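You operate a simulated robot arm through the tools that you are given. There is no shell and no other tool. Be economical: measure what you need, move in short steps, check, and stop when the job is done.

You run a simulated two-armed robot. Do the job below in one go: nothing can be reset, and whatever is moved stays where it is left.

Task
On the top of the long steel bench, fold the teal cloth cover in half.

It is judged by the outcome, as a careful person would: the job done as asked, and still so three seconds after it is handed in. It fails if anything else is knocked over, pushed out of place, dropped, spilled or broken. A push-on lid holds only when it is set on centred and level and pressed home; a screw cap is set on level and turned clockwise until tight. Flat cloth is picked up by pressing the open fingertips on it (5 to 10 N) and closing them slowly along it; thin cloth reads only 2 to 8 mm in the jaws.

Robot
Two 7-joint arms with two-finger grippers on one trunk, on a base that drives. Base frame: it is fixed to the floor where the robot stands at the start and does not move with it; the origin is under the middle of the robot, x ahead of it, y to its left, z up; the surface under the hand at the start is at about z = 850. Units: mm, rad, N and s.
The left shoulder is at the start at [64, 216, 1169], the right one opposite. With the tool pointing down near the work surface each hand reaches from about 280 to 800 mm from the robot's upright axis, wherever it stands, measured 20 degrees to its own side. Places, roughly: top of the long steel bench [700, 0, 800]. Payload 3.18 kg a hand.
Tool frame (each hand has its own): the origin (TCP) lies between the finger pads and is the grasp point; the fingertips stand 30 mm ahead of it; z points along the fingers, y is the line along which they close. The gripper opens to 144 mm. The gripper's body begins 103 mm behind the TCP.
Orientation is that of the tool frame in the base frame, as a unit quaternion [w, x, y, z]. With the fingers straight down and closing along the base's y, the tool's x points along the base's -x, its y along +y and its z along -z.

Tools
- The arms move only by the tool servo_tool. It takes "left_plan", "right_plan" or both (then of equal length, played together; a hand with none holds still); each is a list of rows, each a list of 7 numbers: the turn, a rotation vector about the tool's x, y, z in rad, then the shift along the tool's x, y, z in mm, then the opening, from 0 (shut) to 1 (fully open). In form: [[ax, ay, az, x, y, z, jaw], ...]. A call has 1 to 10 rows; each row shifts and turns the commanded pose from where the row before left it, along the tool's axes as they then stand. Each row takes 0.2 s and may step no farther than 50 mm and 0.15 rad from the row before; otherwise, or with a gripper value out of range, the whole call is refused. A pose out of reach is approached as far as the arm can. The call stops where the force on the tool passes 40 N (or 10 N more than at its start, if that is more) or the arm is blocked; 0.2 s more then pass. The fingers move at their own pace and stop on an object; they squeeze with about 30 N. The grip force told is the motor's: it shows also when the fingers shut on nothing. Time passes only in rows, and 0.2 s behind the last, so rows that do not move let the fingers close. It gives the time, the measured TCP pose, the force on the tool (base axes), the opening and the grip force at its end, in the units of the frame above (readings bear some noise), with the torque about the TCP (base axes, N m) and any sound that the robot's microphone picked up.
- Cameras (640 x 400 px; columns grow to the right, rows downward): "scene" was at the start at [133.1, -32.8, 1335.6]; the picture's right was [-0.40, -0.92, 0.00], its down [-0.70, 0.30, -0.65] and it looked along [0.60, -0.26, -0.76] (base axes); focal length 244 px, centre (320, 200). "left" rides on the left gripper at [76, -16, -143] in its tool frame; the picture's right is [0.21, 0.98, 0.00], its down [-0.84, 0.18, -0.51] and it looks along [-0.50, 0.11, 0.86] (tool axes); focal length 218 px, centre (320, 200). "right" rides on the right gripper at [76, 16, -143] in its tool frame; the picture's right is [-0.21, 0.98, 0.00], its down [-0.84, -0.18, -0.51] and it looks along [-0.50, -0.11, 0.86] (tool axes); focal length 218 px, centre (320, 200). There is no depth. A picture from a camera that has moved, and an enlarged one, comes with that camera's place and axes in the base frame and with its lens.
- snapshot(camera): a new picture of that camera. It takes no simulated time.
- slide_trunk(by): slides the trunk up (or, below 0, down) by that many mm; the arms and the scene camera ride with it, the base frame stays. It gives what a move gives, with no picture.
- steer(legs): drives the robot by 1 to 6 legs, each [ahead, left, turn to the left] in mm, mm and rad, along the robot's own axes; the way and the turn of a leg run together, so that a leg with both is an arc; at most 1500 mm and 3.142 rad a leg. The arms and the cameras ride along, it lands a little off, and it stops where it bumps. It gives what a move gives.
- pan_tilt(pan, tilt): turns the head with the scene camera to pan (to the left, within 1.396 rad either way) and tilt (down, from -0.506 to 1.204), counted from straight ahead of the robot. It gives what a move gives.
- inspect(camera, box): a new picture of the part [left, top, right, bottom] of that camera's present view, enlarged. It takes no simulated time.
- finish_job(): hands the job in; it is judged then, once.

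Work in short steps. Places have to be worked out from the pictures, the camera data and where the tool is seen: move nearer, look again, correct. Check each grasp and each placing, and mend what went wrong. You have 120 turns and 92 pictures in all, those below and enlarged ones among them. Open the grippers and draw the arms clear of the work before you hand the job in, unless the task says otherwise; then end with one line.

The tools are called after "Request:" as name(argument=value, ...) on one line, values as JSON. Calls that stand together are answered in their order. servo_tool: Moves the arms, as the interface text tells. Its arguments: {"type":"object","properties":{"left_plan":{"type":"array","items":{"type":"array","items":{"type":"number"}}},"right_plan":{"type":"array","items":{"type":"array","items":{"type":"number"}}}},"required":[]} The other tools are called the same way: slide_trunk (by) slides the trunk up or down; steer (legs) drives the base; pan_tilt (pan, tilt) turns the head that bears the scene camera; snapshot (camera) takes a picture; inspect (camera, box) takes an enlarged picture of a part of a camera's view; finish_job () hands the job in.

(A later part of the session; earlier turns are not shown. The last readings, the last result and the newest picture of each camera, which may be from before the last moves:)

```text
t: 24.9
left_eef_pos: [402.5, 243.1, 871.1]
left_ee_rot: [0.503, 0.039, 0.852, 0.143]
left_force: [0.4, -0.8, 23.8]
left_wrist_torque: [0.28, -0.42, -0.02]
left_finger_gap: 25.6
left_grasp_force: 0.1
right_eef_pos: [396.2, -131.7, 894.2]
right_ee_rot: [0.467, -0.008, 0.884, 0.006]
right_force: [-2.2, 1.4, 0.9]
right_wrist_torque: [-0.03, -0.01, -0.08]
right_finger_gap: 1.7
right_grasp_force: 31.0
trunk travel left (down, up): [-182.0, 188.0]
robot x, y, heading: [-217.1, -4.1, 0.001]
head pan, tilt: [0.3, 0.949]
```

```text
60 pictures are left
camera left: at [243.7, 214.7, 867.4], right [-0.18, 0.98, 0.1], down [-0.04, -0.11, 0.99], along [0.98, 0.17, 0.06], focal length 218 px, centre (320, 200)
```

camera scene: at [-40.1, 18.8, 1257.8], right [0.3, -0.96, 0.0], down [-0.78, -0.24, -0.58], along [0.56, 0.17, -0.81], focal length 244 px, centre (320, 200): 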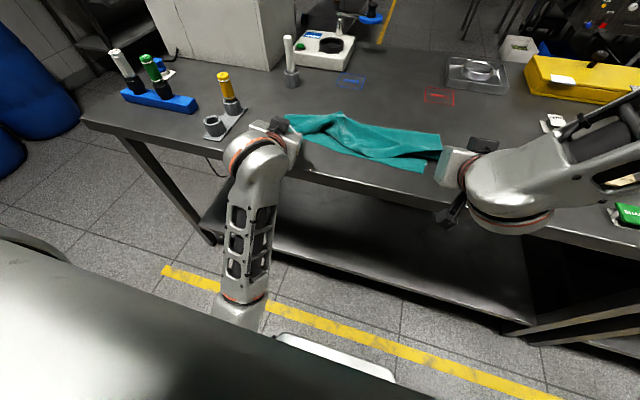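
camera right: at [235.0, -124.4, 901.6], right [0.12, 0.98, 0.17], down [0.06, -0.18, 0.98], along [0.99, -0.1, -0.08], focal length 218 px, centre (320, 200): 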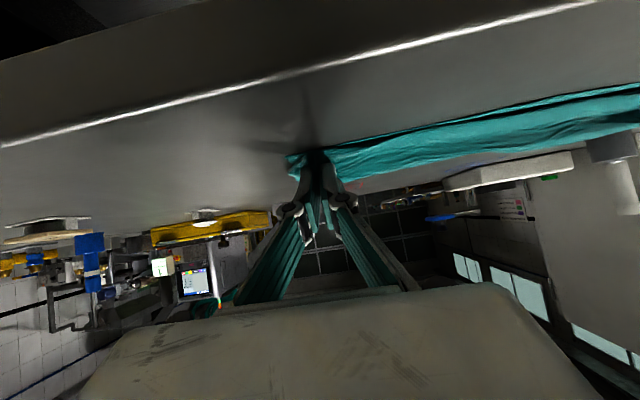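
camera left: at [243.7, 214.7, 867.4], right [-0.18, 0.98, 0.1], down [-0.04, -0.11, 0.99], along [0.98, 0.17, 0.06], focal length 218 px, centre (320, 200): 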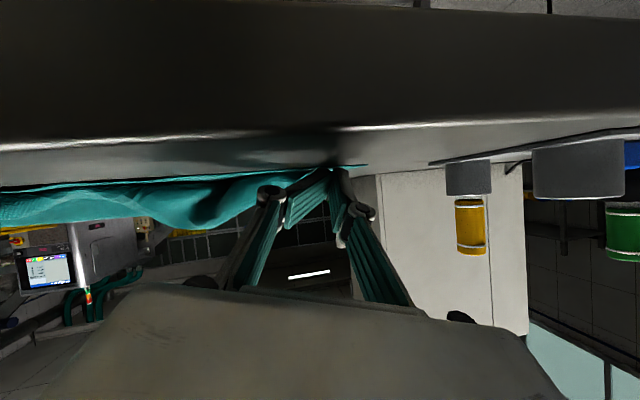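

Tension is gone but the cloth is skewed. I'll release the right too and withdraw both hands back along their fingers, then upward, to see the state and mend.

Request:
servo_tool(left_plan=[[0, 0, 0, 0, 0, -15, 0.2], [0, 0, 0, -5, 0, -20, 0.2], [0, 0, 0, -15, 0, -25, 0.2], [0, 0, 0, -25, 0, -20, 0.2], [0, 0, 0, -30, 0, -15, 0.2], [0, 0, 0, -30, 0, -15, 0.2]], right_plan=[[0, 0, 0, 4, 0, 3, 0.0], [0, 0, 0, 4, 0, 3, 0.2], [0, 0, 0, 0, 0, 0, 0.2], [0, 0, 0, 0, 0, -25, 0.2], [0, 0, 0, -10, 0, -25, 0.2], [0, 0, 0, -25, 0, -20, 0.2]])

Request:
snapshot(camera="scene")

```text
t: 25.6
left_eef_pos: [367.4, 294.8, 882.4]
left_ee_rot: [0.477, 0.017, 0.857, 0.196]
left_force: [2.8, 0.5, 4.4]
left_wrist_torque: [-0.08, -0.21, 0.0]
left_finger_gap: 28.0
left_grasp_force: 0.0
right_eef_pos: [398.2, -128.4, 883.9]
right_ee_rot: [0.462, -0.008, 0.887, 0.004]
right_force: [-0.3, -0.1, 0.8]
right_wrist_torque: [0.01, -0.02, -0.03]
right_finger_gap: 28.9
right_grasp_force: 0.0
right hand out of reach, approached as far as the arm can: row 2
trunk travel left (down, up): [-182.0, 188.0]
robot x, y, heading: [-221.2, 0.3, -0.005]
head pan, tilt: [0.3, 0.949]
stopped in row 3 (left hand): the arm was blocked; the commanded pose is now the measured one
```

```text
59 pictures are left
camera scene: at [-37.8, 19.0, 1256.9], right [0.29, -0.96, 0.0], down [-0.78, -0.24, -0.58], along [0.56, 0.17, -0.81], focal length 244 px, centre (320, 200)
```

scene: 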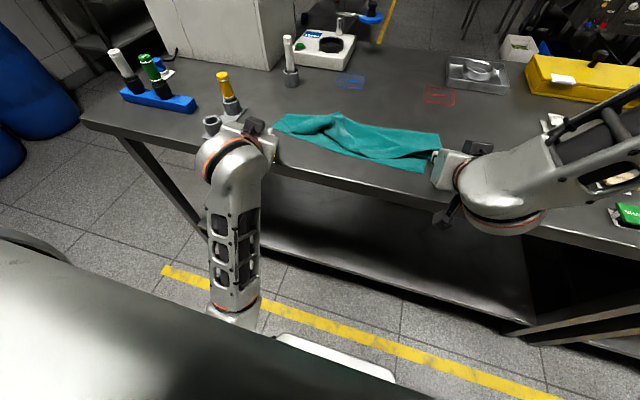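

The left arm jams when retracting; it needs to go up and forward instead. I move the left up carefully, away from the rack.

Request:
servo_tool(left_plan=[[0, 0, 0, -20, -3, -4, 0.15], [0, 0, 0, -20, -5, -2, 0.15], [0, 0, 0, -25, -5, 0, 0.15]])

Request:
snapshot(camera="scene")

```text
t: 26.4
left_eef_pos: [391.1, 309.3, 917.2]
left_ee_rot: [0.466, 0.038, 0.845, 0.26]
left_force: [0.6, 0.4, 0.1]
left_wrist_torque: [0.02, -0.03, -0.01]
left_finger_gap: 21.4
left_grasp_force: 0.0
right_eef_pos: [399.4, -128.6, 885.9]
right_ee_rot: [0.462, -0.008, 0.887, 0.004]
right_force: [0.3, -0.7, -0.4]
right_wrist_torque: [0.02, -0.01, -0.01]
right_finger_gap: 28.9
right_grasp_force: 0.1
trunk travel left (down, up): [-182.0, 188.0]
robot x, y, heading: [-218.0, 2.5, 0.001]
head pan, tilt: [0.3, 0.949]
stopped in row 3 (left hand): the arm was blocked; the commanded pose is now the measured one
```

```text
58 pictures are left
camera scene: at [-37.8, 19.4, 1257.2], right [0.29, -0.96, 0.0], down [-0.78, -0.24, -0.58], along [0.56, 0.17, -0.81], focal length 244 px, centre (320, 200)
```

scene: 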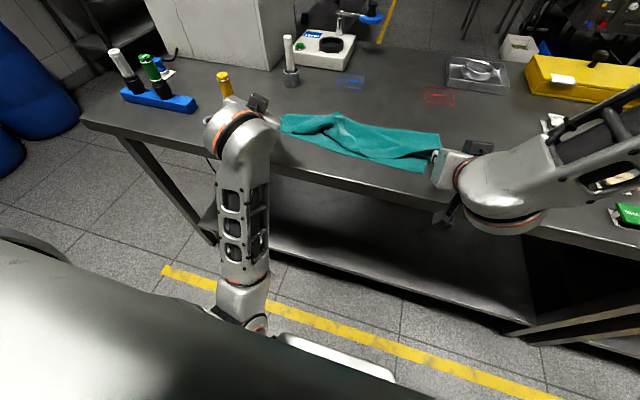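

The left elbow likely rests against the robot's base. I withdraw the right hand from the cloth, then raise the trunk to free the left arm.

Request:
servo_tool(right_plan=[[0, 0, 0, 0, 0, -20, 0.22], [0, 0, 0, -8, 0, -20, 0.22], [0, 0, 0, -15, 0, -20, 0.22]])

Request:
slide_trunk(by=120)

Request:
snapshot(camera="scene")

```text
t: 27.2
left_eef_pos: [390.6, 308.2, 917.2]
left_ee_rot: [0.467, 0.039, 0.845, 0.258]
left_force: [0.4, -1.0, -0.3]
left_wrist_torque: [0.0, 0.0, -0.02]
left_finger_gap: 21.2
left_grasp_force: 0.0
right_eef_pos: [361.9, -128.3, 938.0]
right_ee_rot: [0.464, -0.007, 0.886, 0.003]
right_force: [1.4, -0.1, -0.5]
right_wrist_torque: [-0.02, 0.02, 0.03]
right_finger_gap: 31.4
right_grasp_force: 0.1
trunk travel left (down, up): [-182.0, 188.0]
robot x, y, heading: [-220.2, 0.4, 0.001]
head pan, tilt: [0.3, 0.949]
```

```text
t: 28.4
left_eef_pos: [393.6, 350.5, 1051.5]
left_ee_rot: [0.47, 0.053, 0.82, 0.322]
left_force: [-0.5, 0.0, -0.8]
left_wrist_torque: [0.01, 0.01, -0.02]
left_finger_gap: 21.6
left_grasp_force: 0.1
right_eef_pos: [361.9, -129.2, 1053.9]
right_ee_rot: [0.465, -0.009, 0.885, 0.004]
right_force: [0.1, -0.5, 1.1]
right_wrist_torque: [0.0, 0.04, 0.01]
right_finger_gap: 31.7
right_grasp_force: 0.1
trunk travel left (down, up): [-294.0, 75.0]
robot x, y, heading: [-219.9, 0.7, -0.004]
head pan, tilt: [0.3, 0.949]
stopped: the arm was blocked; the commanded pose is now the measured one
```

```text
57 pictures are left
camera scene: at [-104.6, 19.5, 1375.0], right [0.29, -0.96, 0.0], down [-0.78, -0.24, -0.58], along [0.56, 0.17, -0.81], focal length 244 px, centre (320, 200)
```

scene: 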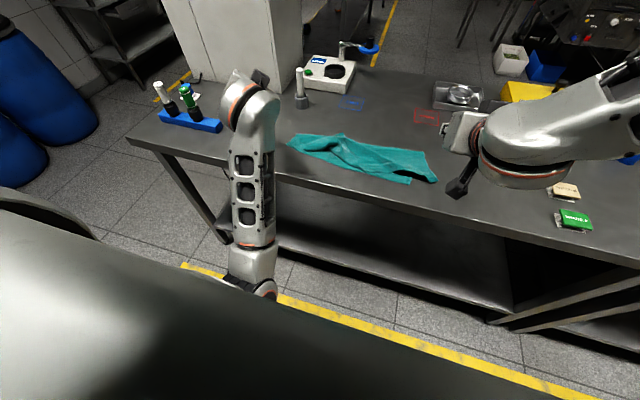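

Everything is lifted clear, though the left arm is folded awkwardly. I straighten the left arm out by moving it forward/up/inward while turning the tool back to pointing down.

Request:
servo_tool(left_plan=[[0.076, 0.111, -0.0126, -15, 0, 0, 0.2], [0.076, 0.111, -0.0126, -15, 0, 0, 0.2], [0.076, 0.111, -0.0126, -15, 0, 0, 0.2], [0.076, 0.111, -0.0126, -15, 0, 0, 0.2], [0.076, 0.111, -0.0126, -15, 0, 0, 0.2]])

Request:
snapshot(camera="scene")

```text
t: 29.6
left_eef_pos: [432.1, 402.5, 1098.3]
left_ee_rot: [0.234, 0.003, 0.94, 0.249]
left_force: [0.0, -0.5, 0.4]
left_wrist_torque: [-0.03, -0.03, 0.01]
left_finger_gap: 28.6
left_grasp_force: 0.0
right_eef_pos: [362.6, -128.4, 1052.5]
right_ee_rot: [0.464, -0.009, 0.886, 0.004]
right_force: [0.4, 0.6, 0.4]
right_wrist_torque: [0.02, 0.04, -0.02]
right_finger_gap: 31.7
right_grasp_force: 0.1
trunk travel left (down, up): [-294.0, 75.0]
robot x, y, heading: [-216.8, 0.7, 0.002]
head pan, tilt: [0.3, 0.949]
stopped in row 5 (left hand): the arm was blocked; the commanded pose is now the measured one
```

```text
56 pictures are left
camera scene: at [-104.1, 20.7, 1374.4], right [0.3, -0.96, 0.0], down [-0.78, -0.24, -0.58], along [0.56, 0.17, -0.81], focal length 244 px, centre (320, 200)
```

scene: 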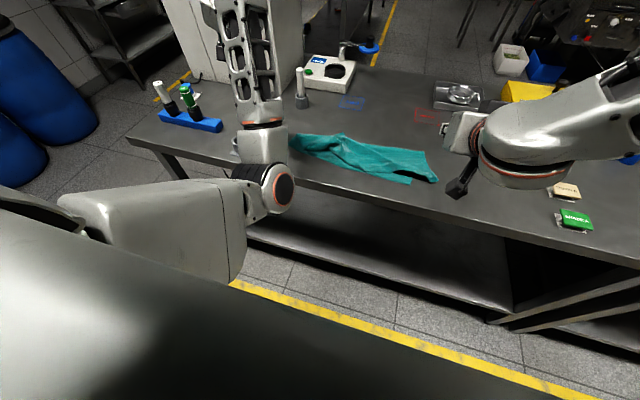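

The elbow has swung up and the arm is opening out. Continue the turn towards tool-down.

Request:
servo_tool(left_plan=[[0.06, 0.08, 0, -5, -5, 0, 0.2], [0.06, 0.08, 0, -5, -10, 0, 0.2], [0.06, 0.08, 0, -5, -10, 0, 0.2], [0.06, 0.08, 0, -5, -10, 0, 0.2]])

Request:
snapshot(camera="scene")

```text
t: 30.2
left_eef_pos: [426.8, 418.7, 1058.3]
left_ee_rot: [0.105, 0.026, 0.947, 0.303]
left_force: [-0.8, -0.5, 0.2]
left_wrist_torque: [-0.04, -0.02, -0.04]
left_finger_gap: 28.5
left_grasp_force: 0.0
right_eef_pos: [361.5, -129.2, 1053.3]
right_ee_rot: [0.464, -0.009, 0.886, 0.004]
right_force: [-0.3, -0.5, -0.1]
right_wrist_torque: [0.0, 0.01, -0.05]
right_finger_gap: 31.7
right_grasp_force: 0.1
trunk travel left (down, up): [-294.0, 75.0]
robot x, y, heading: [-221.8, -3.5, -0.003]
head pan, tilt: [0.3, 0.949]
stopped in row 3 (left hand): the arm was blocked; the commanded pose is now the measured one
```

```text
55 pictures are left
camera scene: at [-104.4, 19.4, 1374.5], right [0.29, -0.96, 0.0], down [-0.78, -0.24, -0.58], along [0.56, 0.17, -0.81], focal length 244 px, centre (320, 200)
```

scene: 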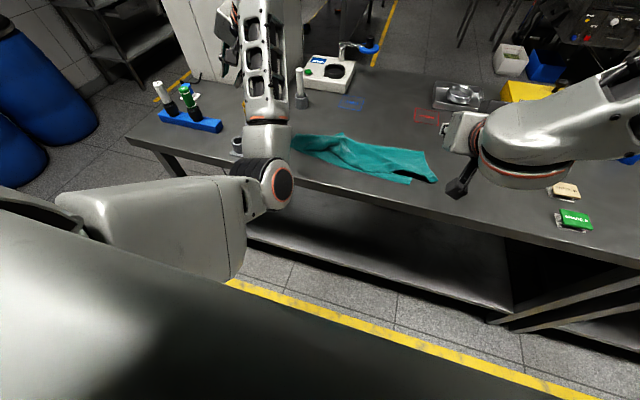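

The hand sits above the rack, so I raise it straight up before turning further.

Request:
servo_tool(left_plan=[[0, 0, 0, -10, 0, -20, 0.2], [0, 0, 0, -15, 0, -20, 0.2], [0, 0, 0, -20, 0, -20, 0.2], [0, 0, 0, -20, -10, -10, 0.2]])

Request:
snapshot(camera="scene")

```text
t: 31.1
left_eef_pos: [439.7, 427.3, 1060.1]
left_ee_rot: [0.035, 0.037, 0.917, 0.396]
left_force: [0.4, 0.6, -0.3]
left_wrist_torque: [0.02, 0.05, -0.03]
left_finger_gap: 28.9
left_grasp_force: 0.1
right_eef_pos: [362.0, -129.1, 1052.3]
right_ee_rot: [0.463, -0.009, 0.886, 0.004]
right_force: [-0.3, -0.4, -0.3]
right_wrist_torque: [-0.04, 0.03, 0.0]
right_finger_gap: 31.8
right_grasp_force: 0.0
trunk travel left (down, up): [-294.0, 75.0]
robot x, y, heading: [-219.5, -0.8, 0.005]
head pan, tilt: [0.3, 0.949]
stopped in row 4 (left hand): the arm was blocked; the commanded pose is now the measured one
```

```text
54 pictures are left
camera scene: at [-104.3, 19.6, 1374.5], right [0.29, -0.96, 0.0], down [-0.78, -0.24, -0.58], along [0.56, 0.17, -0.81], focal length 244 px, centre (320, 200)
```

scene: 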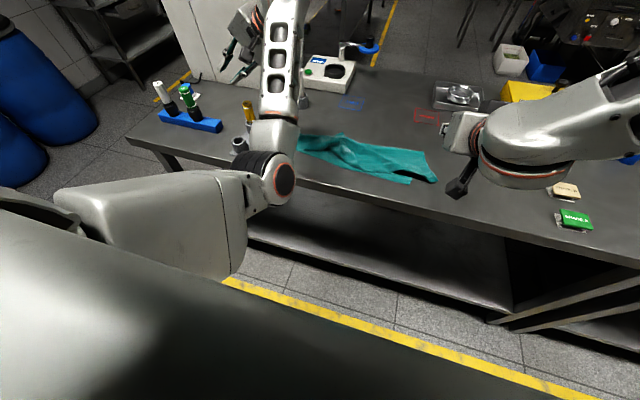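

The tool is actually tipped outward (pointing left-down). I swing it down about the wrist, moving the fingertips inward.

Request:
servo_tool(left_plan=[[0.1, 0, 0, -5, -18, -10, 0.2], [0.1, 0, 0, -5, -18, -10, 0.2], [0.1, 0, 0, -5, -18, -10, 0.2], [0.1, 0, 0, -5, -18, -10, 0.2]])

Request:
snapshot(camera="scene")

```text
t: 31.8
left_eef_pos: [438.1, 432.0, 1057.1]
left_ee_rot: [0.009, 0.044, 0.909, 0.414]
left_force: [0.2, 0.0, -1.0]
left_wrist_torque: [-0.02, 0.0, 0.02]
left_finger_gap: 28.9
left_grasp_force: 0.1
right_eef_pos: [361.8, -128.8, 1054.0]
right_ee_rot: [0.464, -0.009, 0.886, 0.004]
right_force: [0.4, -0.2, 0.4]
right_wrist_torque: [0.01, 0.01, 0.0]
right_finger_gap: 31.6
right_grasp_force: 0.1
trunk travel left (down, up): [-294.0, 75.0]
robot x, y, heading: [-220.4, -4.7, -0.006]
head pan, tilt: [0.3, 0.949]
stopped in row 3 (left hand): the arm was blocked; the commanded pose is now the measured one
```

```text
53 pictures are left
camera scene: at [-104.5, 19.5, 1374.5], right [0.3, -0.96, 0.0], down [-0.78, -0.24, -0.58], along [0.56, 0.17, -0.81], focal length 244 px, centre (320, 200)
```

scene: 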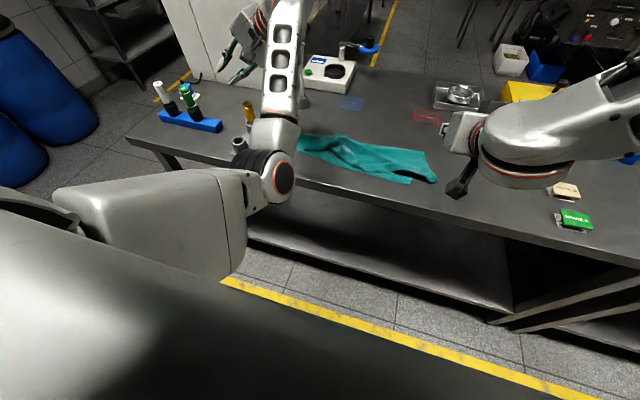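

Inward motion is blocked by a joint limit. I try unwinding by moving the hand up and forward, stretching the arm.

Request:
servo_tool(left_plan=[[0, 0, 0, -20, 20, -18, 0.2], [0, 0, 0, -20, 20, -18, 0.2], [0, 0, 0, -20, 20, -18, 0.2], [0, 0, 0, -20, 20, -18, 0.2], [0, 0, 0, -20, 20, -18, 0.2]])

Request:
snapshot(camera="scene")

```text
t: 32.4
left_eef_pos: [489.5, 409.8, 1157.1]
left_ee_rot: [0.029, 0.06, 0.869, 0.49]
left_force: [-1.3, 1.0, -0.6]
left_wrist_torque: [-0.02, 0.0, 0.0]
left_finger_gap: 28.6
left_grasp_force: 0.1
right_eef_pos: [361.2, -129.4, 1052.1]
right_ee_rot: [0.464, -0.009, 0.886, 0.003]
right_force: [-0.1, -0.8, -0.4]
right_wrist_torque: [-0.01, -0.01, -0.04]
right_finger_gap: 31.7
right_grasp_force: 0.0
trunk travel left (down, up): [-294.0, 75.0]
robot x, y, heading: [-220.5, 2.7, -0.001]
head pan, tilt: [0.3, 0.949]
stopped in row 3 (left hand): the arm was blocked; the commanded pose is now the measured one
```

```text
52 pictures are left
camera scene: at [-104.4, 19.8, 1374.5], right [0.29, -0.96, 0.0], down [-0.78, -0.24, -0.58], along [0.56, 0.17, -0.81], focal length 244 px, centre (320, 200)
```

scene: 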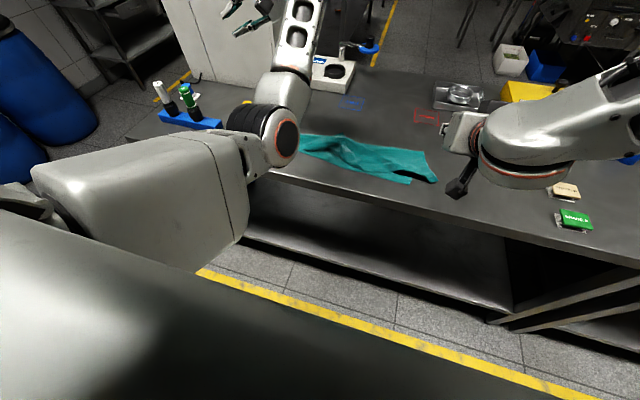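

It moves freely up and forward; continue.

Request:
servo_tool(left_plan=[[0, 0, 0, -20, 25, -15, 0.2], [0, 0, 0, -20, 25, -15, 0.2], [0, 0, 0, -20, 25, -15, 0.2], [0, 0, 0, -20, 25, -15, 0.2]])

Request:
snapshot(camera="left")

Request:
snapshot(camera="scene")

```text
t: 33.4
left_eef_pos: [531.6, 389.3, 1264.0]
left_ee_rot: [0.031, 0.062, 0.869, 0.49]
left_force: [-0.4, -0.2, -0.6]
left_wrist_torque: [0.01, -0.03, 0.01]
left_finger_gap: 29.1
left_grasp_force: 0.1
left hand out of reach, approached as far as the arm can: row 3, 4
right_eef_pos: [361.1, -129.9, 1052.1]
right_ee_rot: [0.464, -0.008, 0.886, 0.004]
right_force: [0.3, 0.4, -0.6]
right_wrist_torque: [0.03, -0.02, 0.03]
right_finger_gap: 31.7
right_grasp_force: 0.2
trunk travel left (down, up): [-294.0, 75.0]
robot x, y, heading: [-219.5, 3.5, -0.005]
head pan, tilt: [0.3, 0.949]
```

```text
51 pictures are left
camera left: at [439.1, 270.5, 1326.8], right [-0.13, 0.53, 0.84], down [0.79, -0.45, 0.41], along [0.6, 0.72, -0.36], focal length 218 px, centre (320, 200)
```

left: 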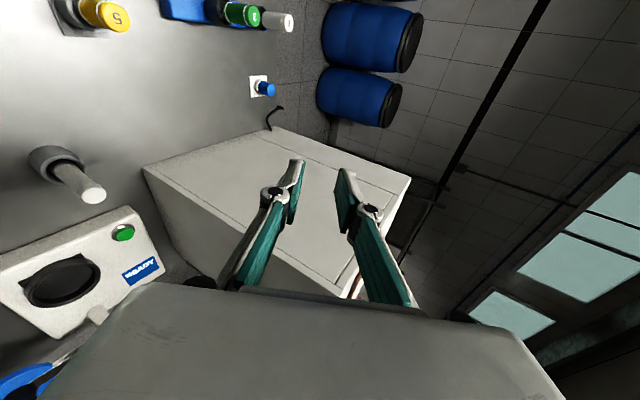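

```text
50 pictures are left
camera scene: at [-104.8, 18.6, 1374.5], right [0.29, -0.96, 0.0], down [-0.78, -0.24, -0.58], along [0.56, 0.17, -0.81], focal length 244 px, centre (320, 200)
```

scene: 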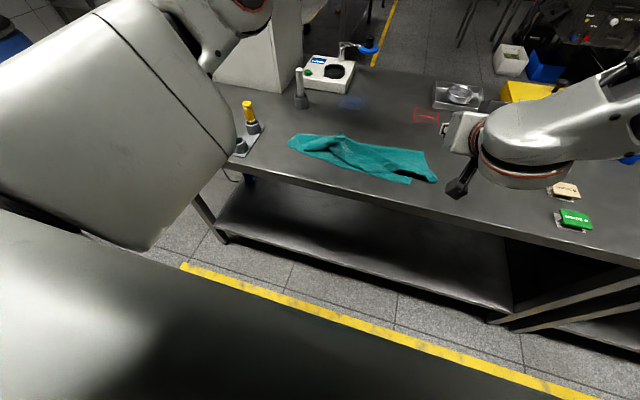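

The arm is stretched and free, and nothing is disturbed. Now I swing the tool down about the wrist.

Request:
servo_tool(left_plan=[[0.12, 0, 0, 0, -24, 0, 0.2], [0.12, 0, 0, 0, -24, 0, 0.2], [0.12, 0, 0, 0, -24, 0, 0.2], [0.12, 0, 0, 0, -24, 0, 0.2], [0.12, 0, 0, 0, -24, 0, 0.2], [0.12, 0, 0, 0, -24, 0, 0.2]])

Request:
snapshot(camera="scene")

```text
t: 34.8
left_eef_pos: [513.5, 289.0, 1168.2]
left_ee_rot: [0.006, 0.068, 0.986, 0.15]
left_force: [-0.1, 1.1, -0.3]
left_wrist_torque: [0.02, 0.03, 0.02]
left_finger_gap: 29.0
left_grasp_force: 0.1
left hand out of reach, approached as far as the arm can: row 3
right_eef_pos: [363.1, -129.2, 1053.6]
right_ee_rot: [0.464, -0.008, 0.886, 0.003]
right_force: [-0.3, -0.6, -0.3]
right_wrist_torque: [0.02, -0.01, 0.0]
right_finger_gap: 31.7
right_grasp_force: 0.1
trunk travel left (down, up): [-294.0, 75.0]
robot x, y, heading: [-220.3, -0.5, 0.001]
head pan, tilt: [0.3, 0.949]
```

```text
49 pictures are left
camera scene: at [-104.1, 19.3, 1374.5], right [0.29, -0.96, 0.0], down [-0.78, -0.24, -0.58], along [0.56, 0.17, -0.81], focal length 244 px, centre (320, 200)
```

scene: 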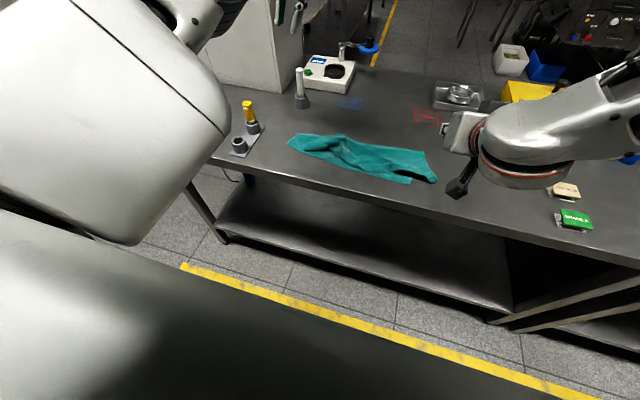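

Now finish squaring both tools to point straight down.

Request:
servo_tool(left_plan=[[0.1, 0.004, -0.045, 0, -15, 15, 0.2], [0.1, 0.004, -0.045, 0, -15, 15, 0.2], [0.1, 0.004, -0.045, 0, -15, 15, 0.2], [0, 0, 0, 0, -10, 15, 0.2], [0, 0, 0, 0, 0, 0, 0.2], [0, 0, 0, 0, 0, 0, 0.2], [0, 0, 0, 0, 0, 0, 0.2], [0, 0, 0, 0, 0, 0, 0.2]], right_plan=[[0, 0.12, 0, 0, 0, 0, 0.25], [0, 0.12, 0, 0, 0, 0, 0.25], [0, 0.12, 0, 0, 0, 0, 0.25], [0, 0.12, 0, 0, 0, 0, 0.25], [0, 0.12, 0, 0, 0, 0, 0.25], [0, 0.12, 0, 0, 0, 0, 0.25], [0, 0.12, 0, 0, 0, 0, 0.25], [0, 0.124, 0, 0, 0, 0, 0.25]])

Request:
pan_tilt(pan=-0.05, tilt=0.75)

Request:
snapshot(camera="scene")

Request:
snapshot(camera="right")

Request:
snapshot(camera="left")

```text
t: 36.6
left_eef_pos: [511.6, 243.4, 1100.6]
left_ee_rot: [0.0, 0.001, 1.0, 0.003]
left_force: [0.3, -0.1, 0.0]
left_wrist_torque: [0.01, 0.03, 0.0]
left_finger_gap: 28.7
left_grasp_force: 0.1
right_eef_pos: [363.8, -129.0, 1052.3]
right_ee_rot: [-0.001, -0.009, 1.0, 0.0]
right_force: [1.0, -0.1, -0.3]
right_wrist_torque: [0.0, -0.01, 0.02]
right_finger_gap: 35.9
right_grasp_force: 0.0
trunk travel left (down, up): [-294.0, 75.0]
robot x, y, heading: [-219.0, -0.4, -0.001]
head pan, tilt: [0.3, 0.949]
```

```text
t: 37.4
left_eef_pos: [512.5, 243.7, 1101.8]
left_ee_rot: [0.001, 0.001, 1.0, 0.002]
left_force: [0.6, -1.0, -1.0]
left_wrist_torque: [-0.02, -0.04, 0.0]
left_finger_gap: 28.7
left_grasp_force: 0.2
right_eef_pos: [361.7, -128.7, 1054.5]
right_ee_rot: [0.001, -0.008, 1.0, -0.001]
right_force: [0.8, -0.4, -0.1]
right_wrist_torque: [-0.02, -0.01, 0.03]
right_finger_gap: 36.2
right_grasp_force: 0.1
trunk travel left (down, up): [-294.0, 75.0]
robot x, y, heading: [-220.4, -0.6, 0.002]
head pan, tilt: [-0.051, 0.75]
```

```text
48 pictures are left
camera scene: at [-90.9, -6.2, 1390.0], right [-0.05, -1.0, 0.0], down [-0.68, 0.03, -0.73], along [0.73, -0.04, -0.68], focal length 244 px, centre (320, 200)
```

scene: 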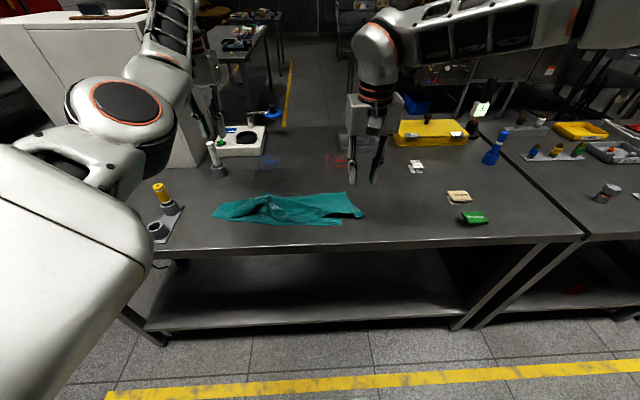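

```text
47 pictures are left
camera right: at [284.9, -114.8, 1193.4], right [0.19, 0.98, 0.0], down [0.84, -0.16, 0.51], along [0.5, -0.1, -0.86], focal length 218 px, centre (320, 200)
```

right: 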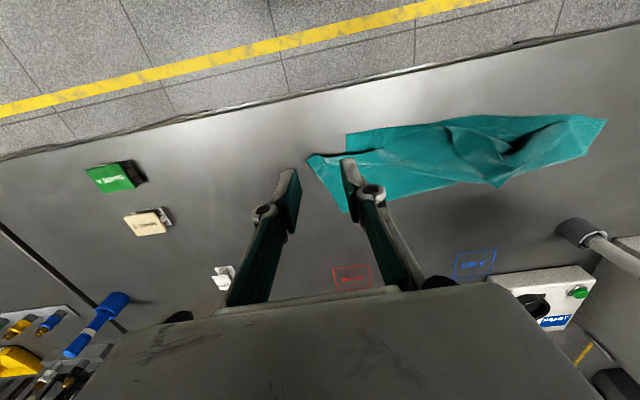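

```text
46 pictures are left
camera left: at [435.1, 226.1, 1244.6], right [-0.21, 0.98, 0.0], down [0.84, 0.18, 0.51], along [0.5, 0.11, -0.86], focal length 218 px, centre (320, 200)
```

left: 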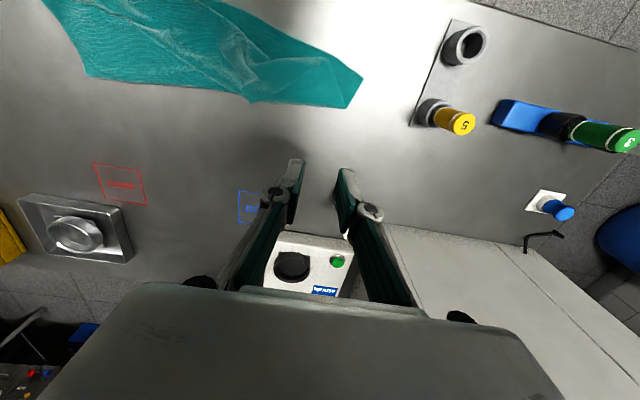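

Both arms are back in a normal posture. Now I study the cloth close up.

Request:
inspect(camera="scene", box=[190, 160, 390, 285])

Request:
inspect(camera="right", box=[290, 80, 630, 290])

```text
3.20 times, centred on (290, 222) of scene
camera zoom: at [-90.9, -6.2, 1390.0], right [-0.05, -1.0, 0.0], down [-0.68, 0.03, -0.73], along [0.73, -0.04, -0.68], focal length 780 px, centre (416, 128)
```

zoom: 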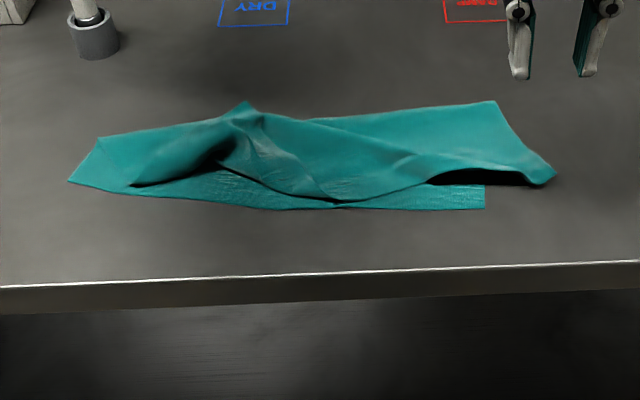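

```text
1.88 times, centred on (460, 185) of right
camera zoom: at [284.9, -114.8, 1193.4], right [0.19, 0.98, 0.0], down [0.84, -0.16, 0.51], along [0.5, -0.1, -0.86], focal length 411 px, centre (56, 228)
```

zoom: 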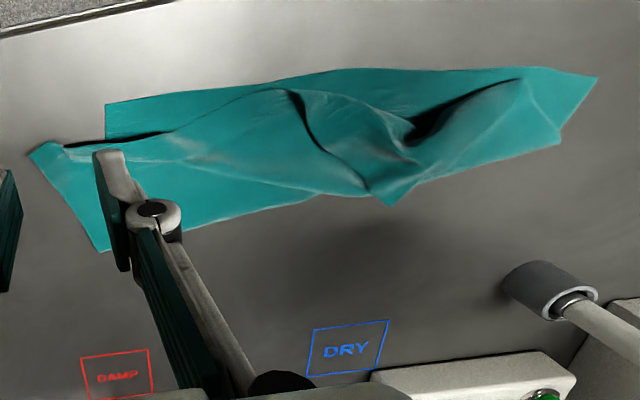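

The top layer is skewed and the crease is off the middle, so I'll unfold by taking the two top-layer corners back and then refold more carefully. First I drive forward to a comfortable stance and raise the trunk slightly to its original height.

Request:
steer(legs=[[145, 0, 0]])

Request:
servo_tool(left_plan=[[0, 0, 0, 40, 0, 0, 0.3], [0, 0, 0, 40, 0, 0, 0.3], [0, 0, 0, 40, 0, 0, 0.3], [0, 0, 0, 40, 0, 10, 0.3], [0, 0, 0, 40, 0, 30, 0.3], [0, 0, 0, 30, 0, 30, 0.3]], right_plan=[[0, 0, 0, 30, -10, 0, 0.3], [0, 0, 0, 40, -10, 0, 0.3], [0, 0, 0, 40, -10, 0, 0.3], [0, 0, 0, 20, 0, 10, 0.3], [0, 0, 0, 0, 0, 0, 0.3], [0, 0, 0, 0, 0, 0, 0.3]])

Request:
snapshot(camera="right")

Request:
snapshot(camera="left")

```text
t: 38.8
left_eef_pos: [656.6, 242.3, 1100.4]
left_ee_rot: [0.0, 0.001, 1.0, 0.003]
left_force: [0.3, 0.1, -1.0]
left_wrist_torque: [-0.04, 0.07, 0.0]
left_finger_gap: 28.8
left_grasp_force: 0.2
right_eef_pos: [507.0, -128.5, 1053.7]
right_ee_rot: [0.0, -0.008, 1.0, -0.001]
right_force: [1.1, -0.5, -0.5]
right_wrist_torque: [0.01, 0.06, 0.01]
right_finger_gap: 36.2
right_grasp_force: 0.1
trunk travel left (down, up): [-294.0, 75.0]
robot x, y, heading: [-74.1, -1.6, -0.0]
head pan, tilt: [-0.051, 0.75]
```

```text
t: 39.3
left_eef_pos: [616.5, 337.3, 1107.4]
left_ee_rot: [0.005, -0.071, 0.997, -0.002]
left_force: [-0.4, -1.0, 0.4]
left_wrist_torque: [0.09, 0.02, 0.02]
left_finger_gap: 43.3
left_grasp_force: 0.1
left hand out of reach, approached as far as the arm can: row 2
right_eef_pos: [454.3, -146.2, 1051.8]
right_ee_rot: [-0.001, -0.01, 1.0, 0.001]
right_force: [0.1, -0.1, -1.3]
right_wrist_torque: [0.03, 0.02, -0.01]
right_finger_gap: 43.2
right_grasp_force: 0.0
trunk travel left (down, up): [-294.0, 75.0]
robot x, y, heading: [-73.4, -0.4, -0.001]
head pan, tilt: [-0.051, 0.75]
stopped in row 2 (left hand): the arm was blocked; the commanded pose is now the measured one
```

```text
43 pictures are left
camera right: at [378.4, -132.5, 1193.1], right [0.19, 0.98, 0.0], down [0.85, -0.16, 0.51], along [0.5, -0.1, -0.86], focal length 218 px, centre (320, 200)
```

right: 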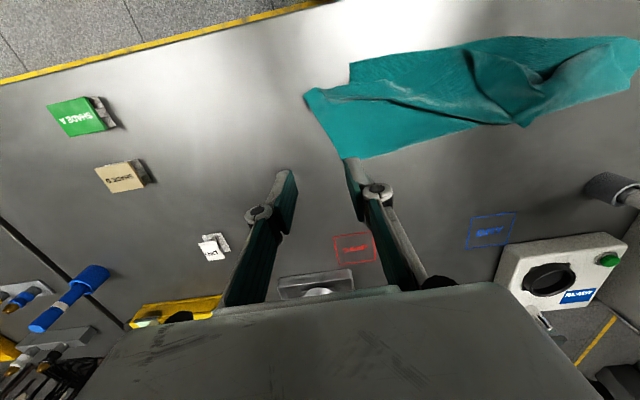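

```text
42 pictures are left
camera left: at [540.8, 310.3, 1250.2], right [-0.35, 0.94, -0.01], down [0.8, 0.3, 0.52], along [0.49, 0.17, -0.86], focal length 218 px, centre (320, 200)
```

left: 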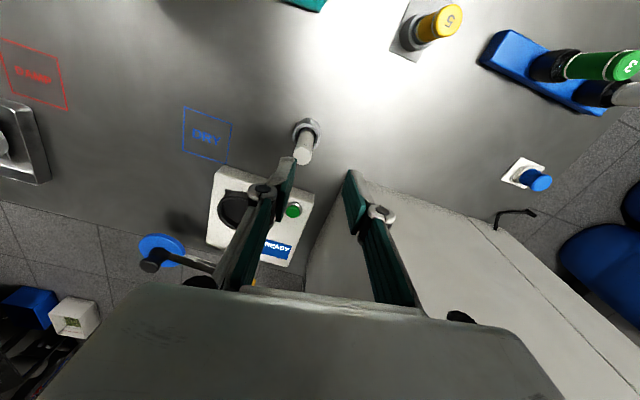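

The left arm objected to retracting at that height; I check its posture.

Request:
pan_tilt(pan=0.5, tilt=0.6)

Request:
snapshot(camera="scene")

```text
t: 40.3
left_eef_pos: [615.3, 339.3, 1105.4]
left_ee_rot: [0.004, -0.071, 0.997, -0.005]
left_force: [-0.5, -0.3, -0.5]
left_wrist_torque: [0.01, -0.03, 0.04]
left_finger_gap: 43.5
left_grasp_force: 0.1
right_eef_pos: [454.9, -144.5, 1052.8]
right_ee_rot: [0.0, -0.011, 1.0, -0.001]
right_force: [0.6, 0.0, 0.4]
right_wrist_torque: [0.01, 0.01, -0.01]
right_finger_gap: 43.0
right_grasp_force: 0.1
trunk travel left (down, up): [-294.0, 75.0]
robot x, y, heading: [-73.5, 2.8, -0.004]
head pan, tilt: [0.499, 0.6]
```

```text
41 pictures are left
camera scene: at [47.8, 40.5, 1402.9], right [0.48, -0.88, 0.0], down [-0.5, -0.27, -0.82], along [0.72, 0.39, -0.57], focal length 244 px, centre (320, 200)
```

scene: 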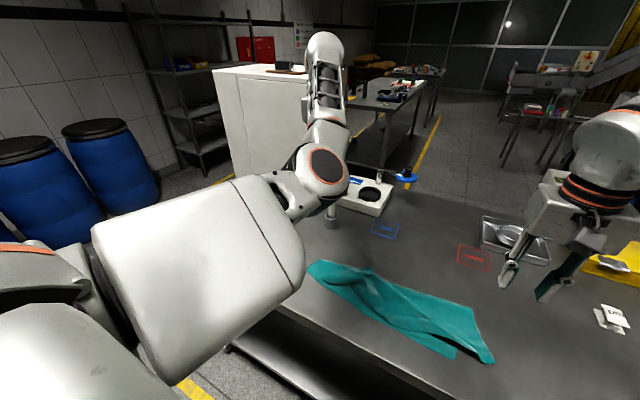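

The left elbow is tucked low/inside, and the drift suggests a wrist-yaw limit. I try yawing the left tool counter-clockwise (the way it drifted) to unwind it.

Request:
servo_tool(left_plan=[[0, 0, -0.13, 0, 0, 0, 0.3], [0, 0, -0.13, 0, 0, 0, 0.3], [0, 0, -0.13, 0, 0, 0, 0.3], [0, 0, -0.13, 0, 0, 0, 0.3], [0, 0, -0.13, 0, 0, 0, 0.3], [0, 0, -0.13, 0, 0, 0, 0.3], [0, 0, -0.13, 0, 0, 0, 0.3], [0, 0, -0.13, 0, 0, 0, 0.3]])

Request:
snapshot(camera="scene")

```text
t: 42.3
left_eef_pos: [605.4, 404.4, 1097.0]
left_ee_rot: [0.001, -0.599, 0.801, 0.007]
left_force: [-0.5, -0.2, 0.3]
left_wrist_torque: [-0.02, -0.02, 0.01]
left_finger_gap: 43.1
left_grasp_force: 0.0
right_eef_pos: [454.1, -143.8, 1051.5]
right_ee_rot: [-0.001, -0.01, 1.0, -0.001]
right_force: [0.1, -0.2, 0.2]
right_wrist_torque: [-0.04, 0.04, 0.01]
right_finger_gap: 43.3
right_grasp_force: 0.2
trunk travel left (down, up): [-294.0, 75.0]
robot x, y, heading: [-74.3, -2.9, 0.0]
head pan, tilt: [0.499, 0.6]
stopped in row 8 (left hand): the arm was blocked; the commanded pose is now the measured one
```

```text
40 pictures are left
camera scene: at [47.7, 41.0, 1402.9], right [0.48, -0.88, 0.0], down [-0.5, -0.27, -0.82], along [0.72, 0.39, -0.57], focal length 244 px, centre (320, 200)
```

scene: 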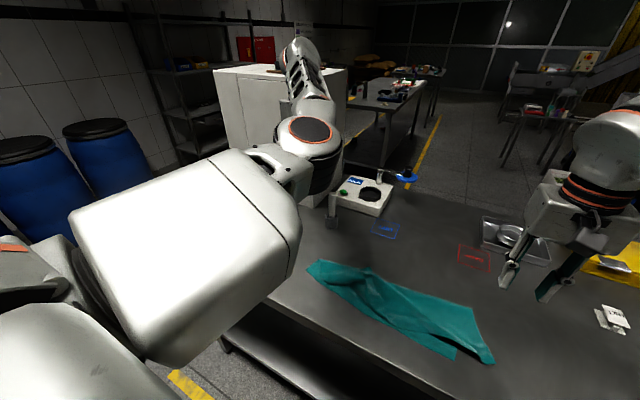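

CCW swings the arm further out. I turn the opposite way (clockwise), with which the elbow should swing outward.

Request:
servo_tool(left_plan=[[0, 0, 0.14, 0, 0, -5, 0.3], [0, 0, 0.14, 0, 0, -5, 0.3], [0, 0, 0.14, 0, 0, 0, 0.3], [0, 0, 0.14, 0, 0, 0, 0.3], [0, 0, 0.14, 0, 0, 0, 0.3], [0, 0, 0.14, 0, 0, 0, 0.3], [0, 0, 0.14, 0, 0, 0, 0.3], [0, 0, 0.14, 0, 0, 0, 0.3], [0, 0, 0.14, 0, 0, 0, 0.3], [0, 0, 0.14, 0, 0, 0, 0.3]])

Request:
servo_tool(left_plan=[[0, 0, 0.14, 0, 0, 0, 0.3], [0, 0, 0.14, 0, 0, 0, 0.3], [0, 0, 0.14, 0, 0, 0, 0.3], [0, 0, 0.14, 0, 0, 0, 0.3], [0, 0, 0.14, 0, 0, 0, 0.3], [0, 0, 0.14, 0, 0, 0, 0.3]])

Request:
snapshot(camera="scene")

```text
t: 44.5
left_eef_pos: [605.3, 399.0, 1108.0]
left_ee_rot: [-0.002, 0.064, 0.998, 0.006]
left_force: [-0.3, -0.5, 0.3]
left_wrist_torque: [-0.02, 0.01, -0.01]
left_finger_gap: 43.0
left_grasp_force: 0.0
right_eef_pos: [454.9, -143.6, 1053.0]
right_ee_rot: [0.0, -0.011, 1.0, 0.0]
right_force: [1.7, 0.6, 1.0]
right_wrist_torque: [0.01, -0.03, 0.01]
right_finger_gap: 43.1
right_grasp_force: 0.1
trunk travel left (down, up): [-294.0, 75.0]
robot x, y, heading: [-75.1, 1.3, -0.0]
head pan, tilt: [0.499, 0.6]
```

```text
t: 45.9
left_eef_pos: [606.2, 398.7, 1108.0]
left_ee_rot: [-0.004, 0.464, 0.886, 0.005]
left_force: [0.4, 0.5, 0.3]
left_wrist_torque: [-0.01, -0.02, -0.01]
left_finger_gap: 43.3
left_grasp_force: 0.0
right_eef_pos: [454.2, -143.8, 1053.2]
right_ee_rot: [0.001, -0.011, 1.0, 0.0]
right_force: [-0.2, -0.5, -0.4]
right_wrist_torque: [0.02, 0.04, -0.02]
right_finger_gap: 43.4
right_grasp_force: 0.1
trunk travel left (down, up): [-294.0, 75.0]
robot x, y, heading: [-75.6, -0.2, 0.001]
head pan, tilt: [0.499, 0.6]
```

```text
39 pictures are left
camera scene: at [47.7, 40.6, 1402.9], right [0.48, -0.88, 0.0], down [-0.5, -0.27, -0.83], along [0.72, 0.39, -0.56], focal length 244 px, centre (320, 200)
```

scene: 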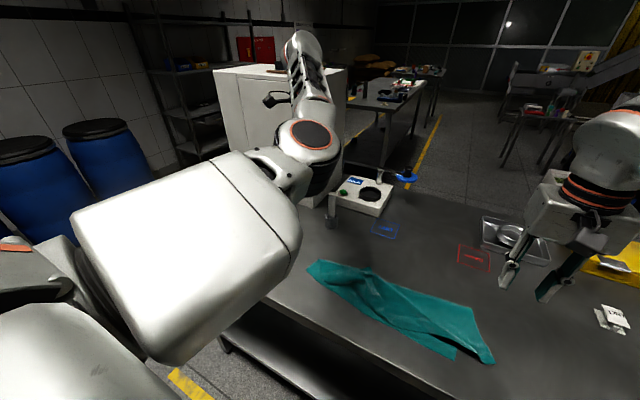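

Yaw is free here. With this yaw I try bringing the hand back inward and nearer.

Request:
servo_tool(left_plan=[[0, 0, 0, 4, -20, 0, 0.3], [0, 0, 0.08, 4, -25, 0, 0.3], [0, 0, 0.08, 4, -30, 0, 0.3], [0, 0, 0.08, 4, -30, 0, 0.3], [0, 0, 0, 4, -30, 0, 0.3]])

Request:
snapshot(camera="scene")

```text
t: 46.7
left_eef_pos: [528.1, 448.4, 1106.7]
left_ee_rot: [-0.002, 0.465, 0.885, -0.005]
left_force: [0.2, -0.5, -1.6]
left_wrist_torque: [0.0, 0.0, 0.01]
left_finger_gap: 43.2
left_grasp_force: 0.2
left hand out of reach, approached as far as the arm can: row 3, 4
right_eef_pos: [455.9, -143.9, 1052.2]
right_ee_rot: [0.0, -0.011, 1.0, 0.0]
right_force: [-0.3, 0.1, -0.2]
right_wrist_torque: [-0.04, 0.01, 0.0]
right_finger_gap: 43.2
right_grasp_force: 0.1
trunk travel left (down, up): [-294.0, 75.0]
robot x, y, heading: [-78.5, -0.4, -0.001]
head pan, tilt: [0.499, 0.6]
stopped in row 4 (left hand): the arm was blocked; the commanded pose is now the measured one
```

```text
38 pictures are left
camera scene: at [48.0, 40.3, 1402.9], right [0.48, -0.88, 0.0], down [-0.5, -0.27, -0.82], along [0.72, 0.4, -0.57], focal length 244 px, centre (320, 200)
```

scene: 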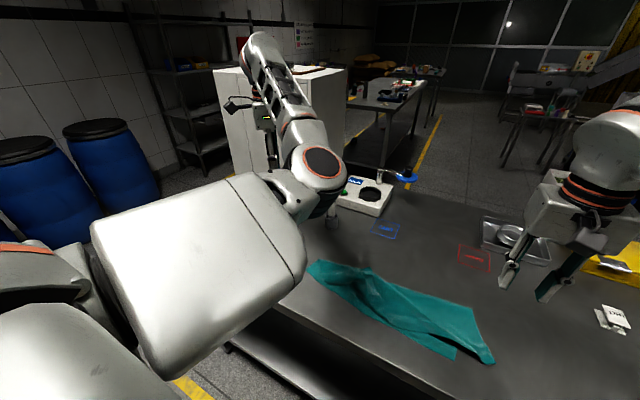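

The left elbow stays wound inward, so I'll leave that arm parked high and clear and mend the fold with the right arm alone, one corner at a time. I drive 230 mm to the left so the right hand reaches the cloth's left corners.

Request:
steer(legs=[[0, 230, 0]])

Request:
pan_tilt(pan=-0.1, tilt=0.85)

Request:
snapshot(camera="right")

Request:
snapshot(camera="scene")

```text
t: 49.4
left_eef_pos: [527.2, 680.2, 1106.3]
left_ee_rot: [-0.001, 0.466, 0.885, -0.006]
left_force: [-0.2, 0.7, 0.8]
left_wrist_torque: [-0.01, 0.0, 0.02]
left_finger_gap: 43.4
left_grasp_force: 0.1
right_eef_pos: [455.6, 87.3, 1053.2]
right_ee_rot: [-0.001, -0.011, 1.0, -0.001]
right_force: [-1.2, -0.3, 0.3]
right_wrist_torque: [-0.04, 0.02, -0.01]
right_finger_gap: 43.3
right_grasp_force: 0.0
trunk travel left (down, up): [-294.0, 75.0]
robot x, y, heading: [-76.8, 230.3, -0.003]
head pan, tilt: [0.499, 0.6]
```

```text
t: 50.4
left_eef_pos: [526.5, 679.8, 1105.5]
left_ee_rot: [-0.001, 0.466, 0.885, -0.006]
left_force: [-0.6, 0.1, -0.5]
left_wrist_torque: [-0.01, -0.01, 0.03]
left_finger_gap: 43.0
left_grasp_force: 0.1
right_eef_pos: [454.2, 85.8, 1053.2]
right_ee_rot: [0.0, -0.012, 1.0, 0.001]
right_force: [-0.3, 0.6, -0.4]
right_wrist_torque: [0.03, -0.01, 0.01]
right_finger_gap: 43.1
right_grasp_force: 0.1
trunk travel left (down, up): [-294.0, 75.0]
robot x, y, heading: [-75.6, 230.7, -0.003]
head pan, tilt: [-0.099, 0.85]
```

```text
37 pictures are left
camera right: at [377.7, 100.3, 1193.5], right [0.19, 0.98, 0.0], down [0.85, -0.16, 0.51], along [0.5, -0.1, -0.86], focal length 218 px, centre (320, 200)
```

right: 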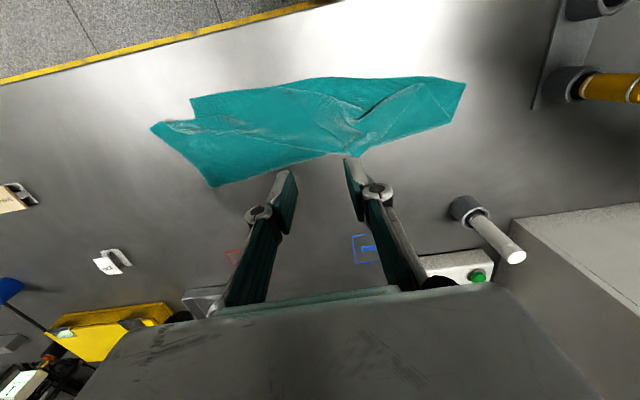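

```text
36 pictures are left
camera scene: at [47.7, 220.6, 1382.1], right [-0.1, -1.0, 0.0], down [-0.75, 0.07, -0.66], along [0.66, -0.06, -0.75], focal length 244 px, centre (320, 200)
```

scene: 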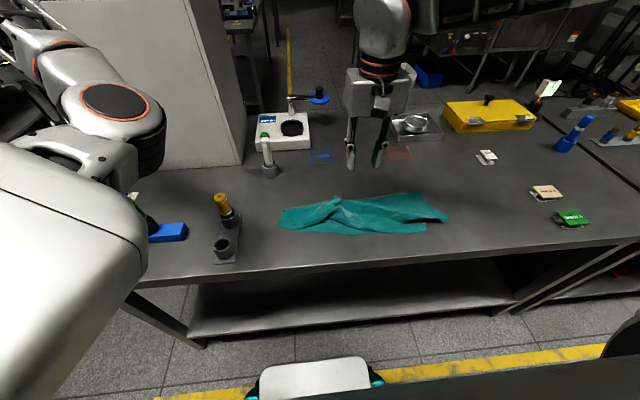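

Now a close-up of the cloth from both views.

Request:
inspect(camera="scene", box=[264, 170, 464, 295])

Request:
inspect(camera="right", box=[140, 50, 480, 262])

```text
3.20 times, centred on (364, 232) of scene
camera zoom: at [47.7, 220.6, 1382.1], right [-0.1, -1.0, 0.0], down [-0.75, 0.07, -0.66], along [0.66, -0.06, -0.75], focal length 780 px, centre (179, 96)
```

zoom: 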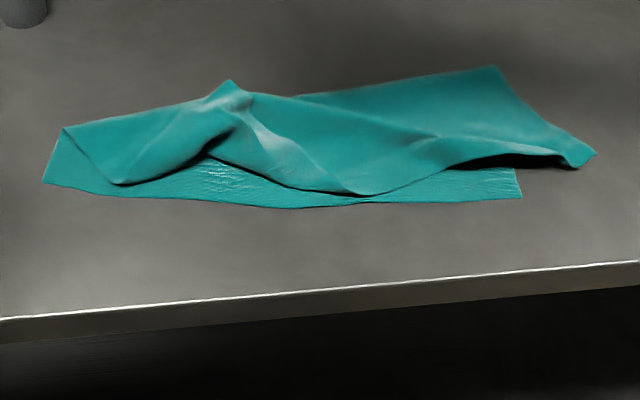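

```text
1.88 times, centred on (310, 156) of right
camera zoom: at [377.7, 100.3, 1193.5], right [0.19, 0.98, 0.0], down [0.85, -0.16, 0.51], along [0.5, -0.1, -0.86], focal length 411 px, centre (339, 283)
```

zoom: 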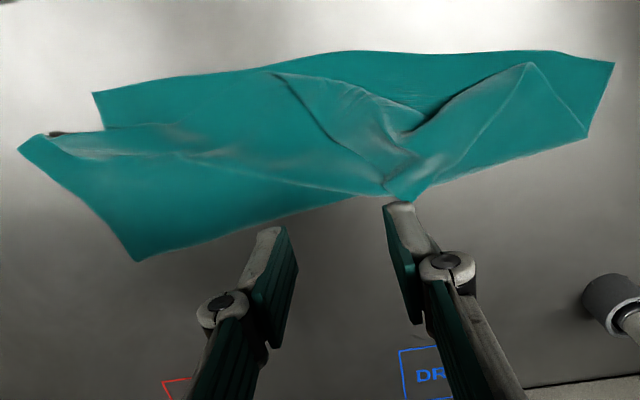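

The top-left corner seems tucked inside a flap whose tip is at ≈(417,232). I bring the right hand over that flap and descend near it.

Request:
servo_tool(right_plan=[[0, 0, 0, 5, 47, 0, 0.22], [0, 0, 0, 5, 47, 0, 0.22], [0, 0, 0, 5, 46, 0, 0.22], [0, 0, 0, 0, 0, 45, 0.22], [0, 0, 0, 0, 0, 45, 0.22], [0, 0, 0, 0, 0, 45, 0.22], [0, 0, 0, 0, 0, 0, 0.22]])

Request:
snapshot(camera="right")

Request:
inspect(camera="scene", box=[244, 150, 444, 275])

```text
t: 52.0
left_eef_pos: [525.4, 678.5, 1106.5]
left_ee_rot: [-0.001, 0.464, 0.886, -0.006]
left_force: [0.2, 0.6, 0.1]
left_wrist_torque: [0.01, -0.01, -0.05]
left_finger_gap: 43.3
left_grasp_force: 0.2
right_eef_pos: [436.3, 226.3, 918.2]
right_ee_rot: [0.0, -0.011, 1.0, 0.0]
right_force: [0.0, -0.5, -0.5]
right_wrist_torque: [-0.02, -0.03, 0.01]
right_finger_gap: 31.6
right_grasp_force: 0.1
trunk travel left (down, up): [-294.0, 75.0]
robot x, y, heading: [-73.9, 229.6, -0.003]
head pan, tilt: [-0.099, 0.85]
```

```text
33 pictures are left
camera right: at [358.3, 240.5, 1058.4], right [0.19, 0.98, 0.0], down [0.85, -0.16, 0.51], along [0.5, -0.1, -0.86], focal length 218 px, centre (320, 200)
```

right: 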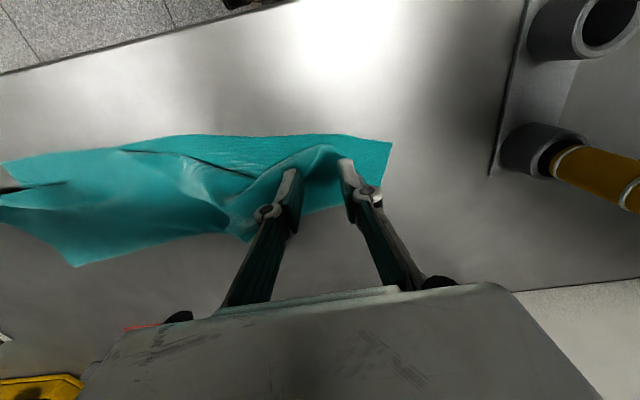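

```text
3.20 times, centred on (344, 212) of scene
camera zoom: at [47.1, 220.7, 1382.2], right [-0.1, -1.0, 0.0], down [-0.75, 0.07, -0.66], along [0.66, -0.07, -0.75], focal length 780 px, centre (243, 160)
```

zoom: 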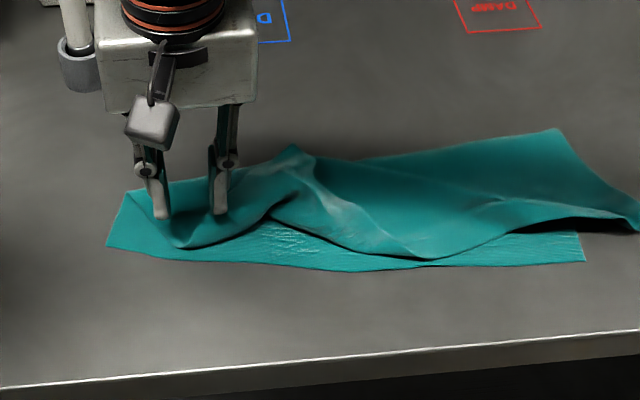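

The fingers straddle the flap. I shift slightly to be fully on it, press, and close slowly.

Request:
servo_tool(right_plan=[[0, 0, 0, 5, -7, 12, 0.22], [0, 0, 0, 0, 0, 12, 0.22], [0, 0, 0, 0, 0, 8, 0.22], [0, 0, 0, 0, 0, 4, 0.22], [0, 0, 0, 0, 0, 0, 0.22]])

```text
t: 53.1
left_eef_pos: [527.7, 678.7, 1107.4]
left_ee_rot: [-0.001, 0.466, 0.885, -0.007]
left_force: [-0.3, -0.1, -0.1]
left_wrist_torque: [0.01, -0.02, -0.01]
left_finger_gap: 43.0
left_grasp_force: 0.1
right_eef_pos: [432.2, 218.6, 883.4]
right_ee_rot: [0.001, -0.01, 1.0, 0.001]
right_force: [-0.8, -0.6, 4.3]
right_wrist_torque: [-0.07, 0.01, 0.0]
right_finger_gap: 31.5
right_grasp_force: 0.1
trunk travel left (down, up): [-294.0, 75.0]
robot x, y, heading: [-75.2, 230.9, 0.003]
head pan, tilt: [-0.099, 0.85]
```

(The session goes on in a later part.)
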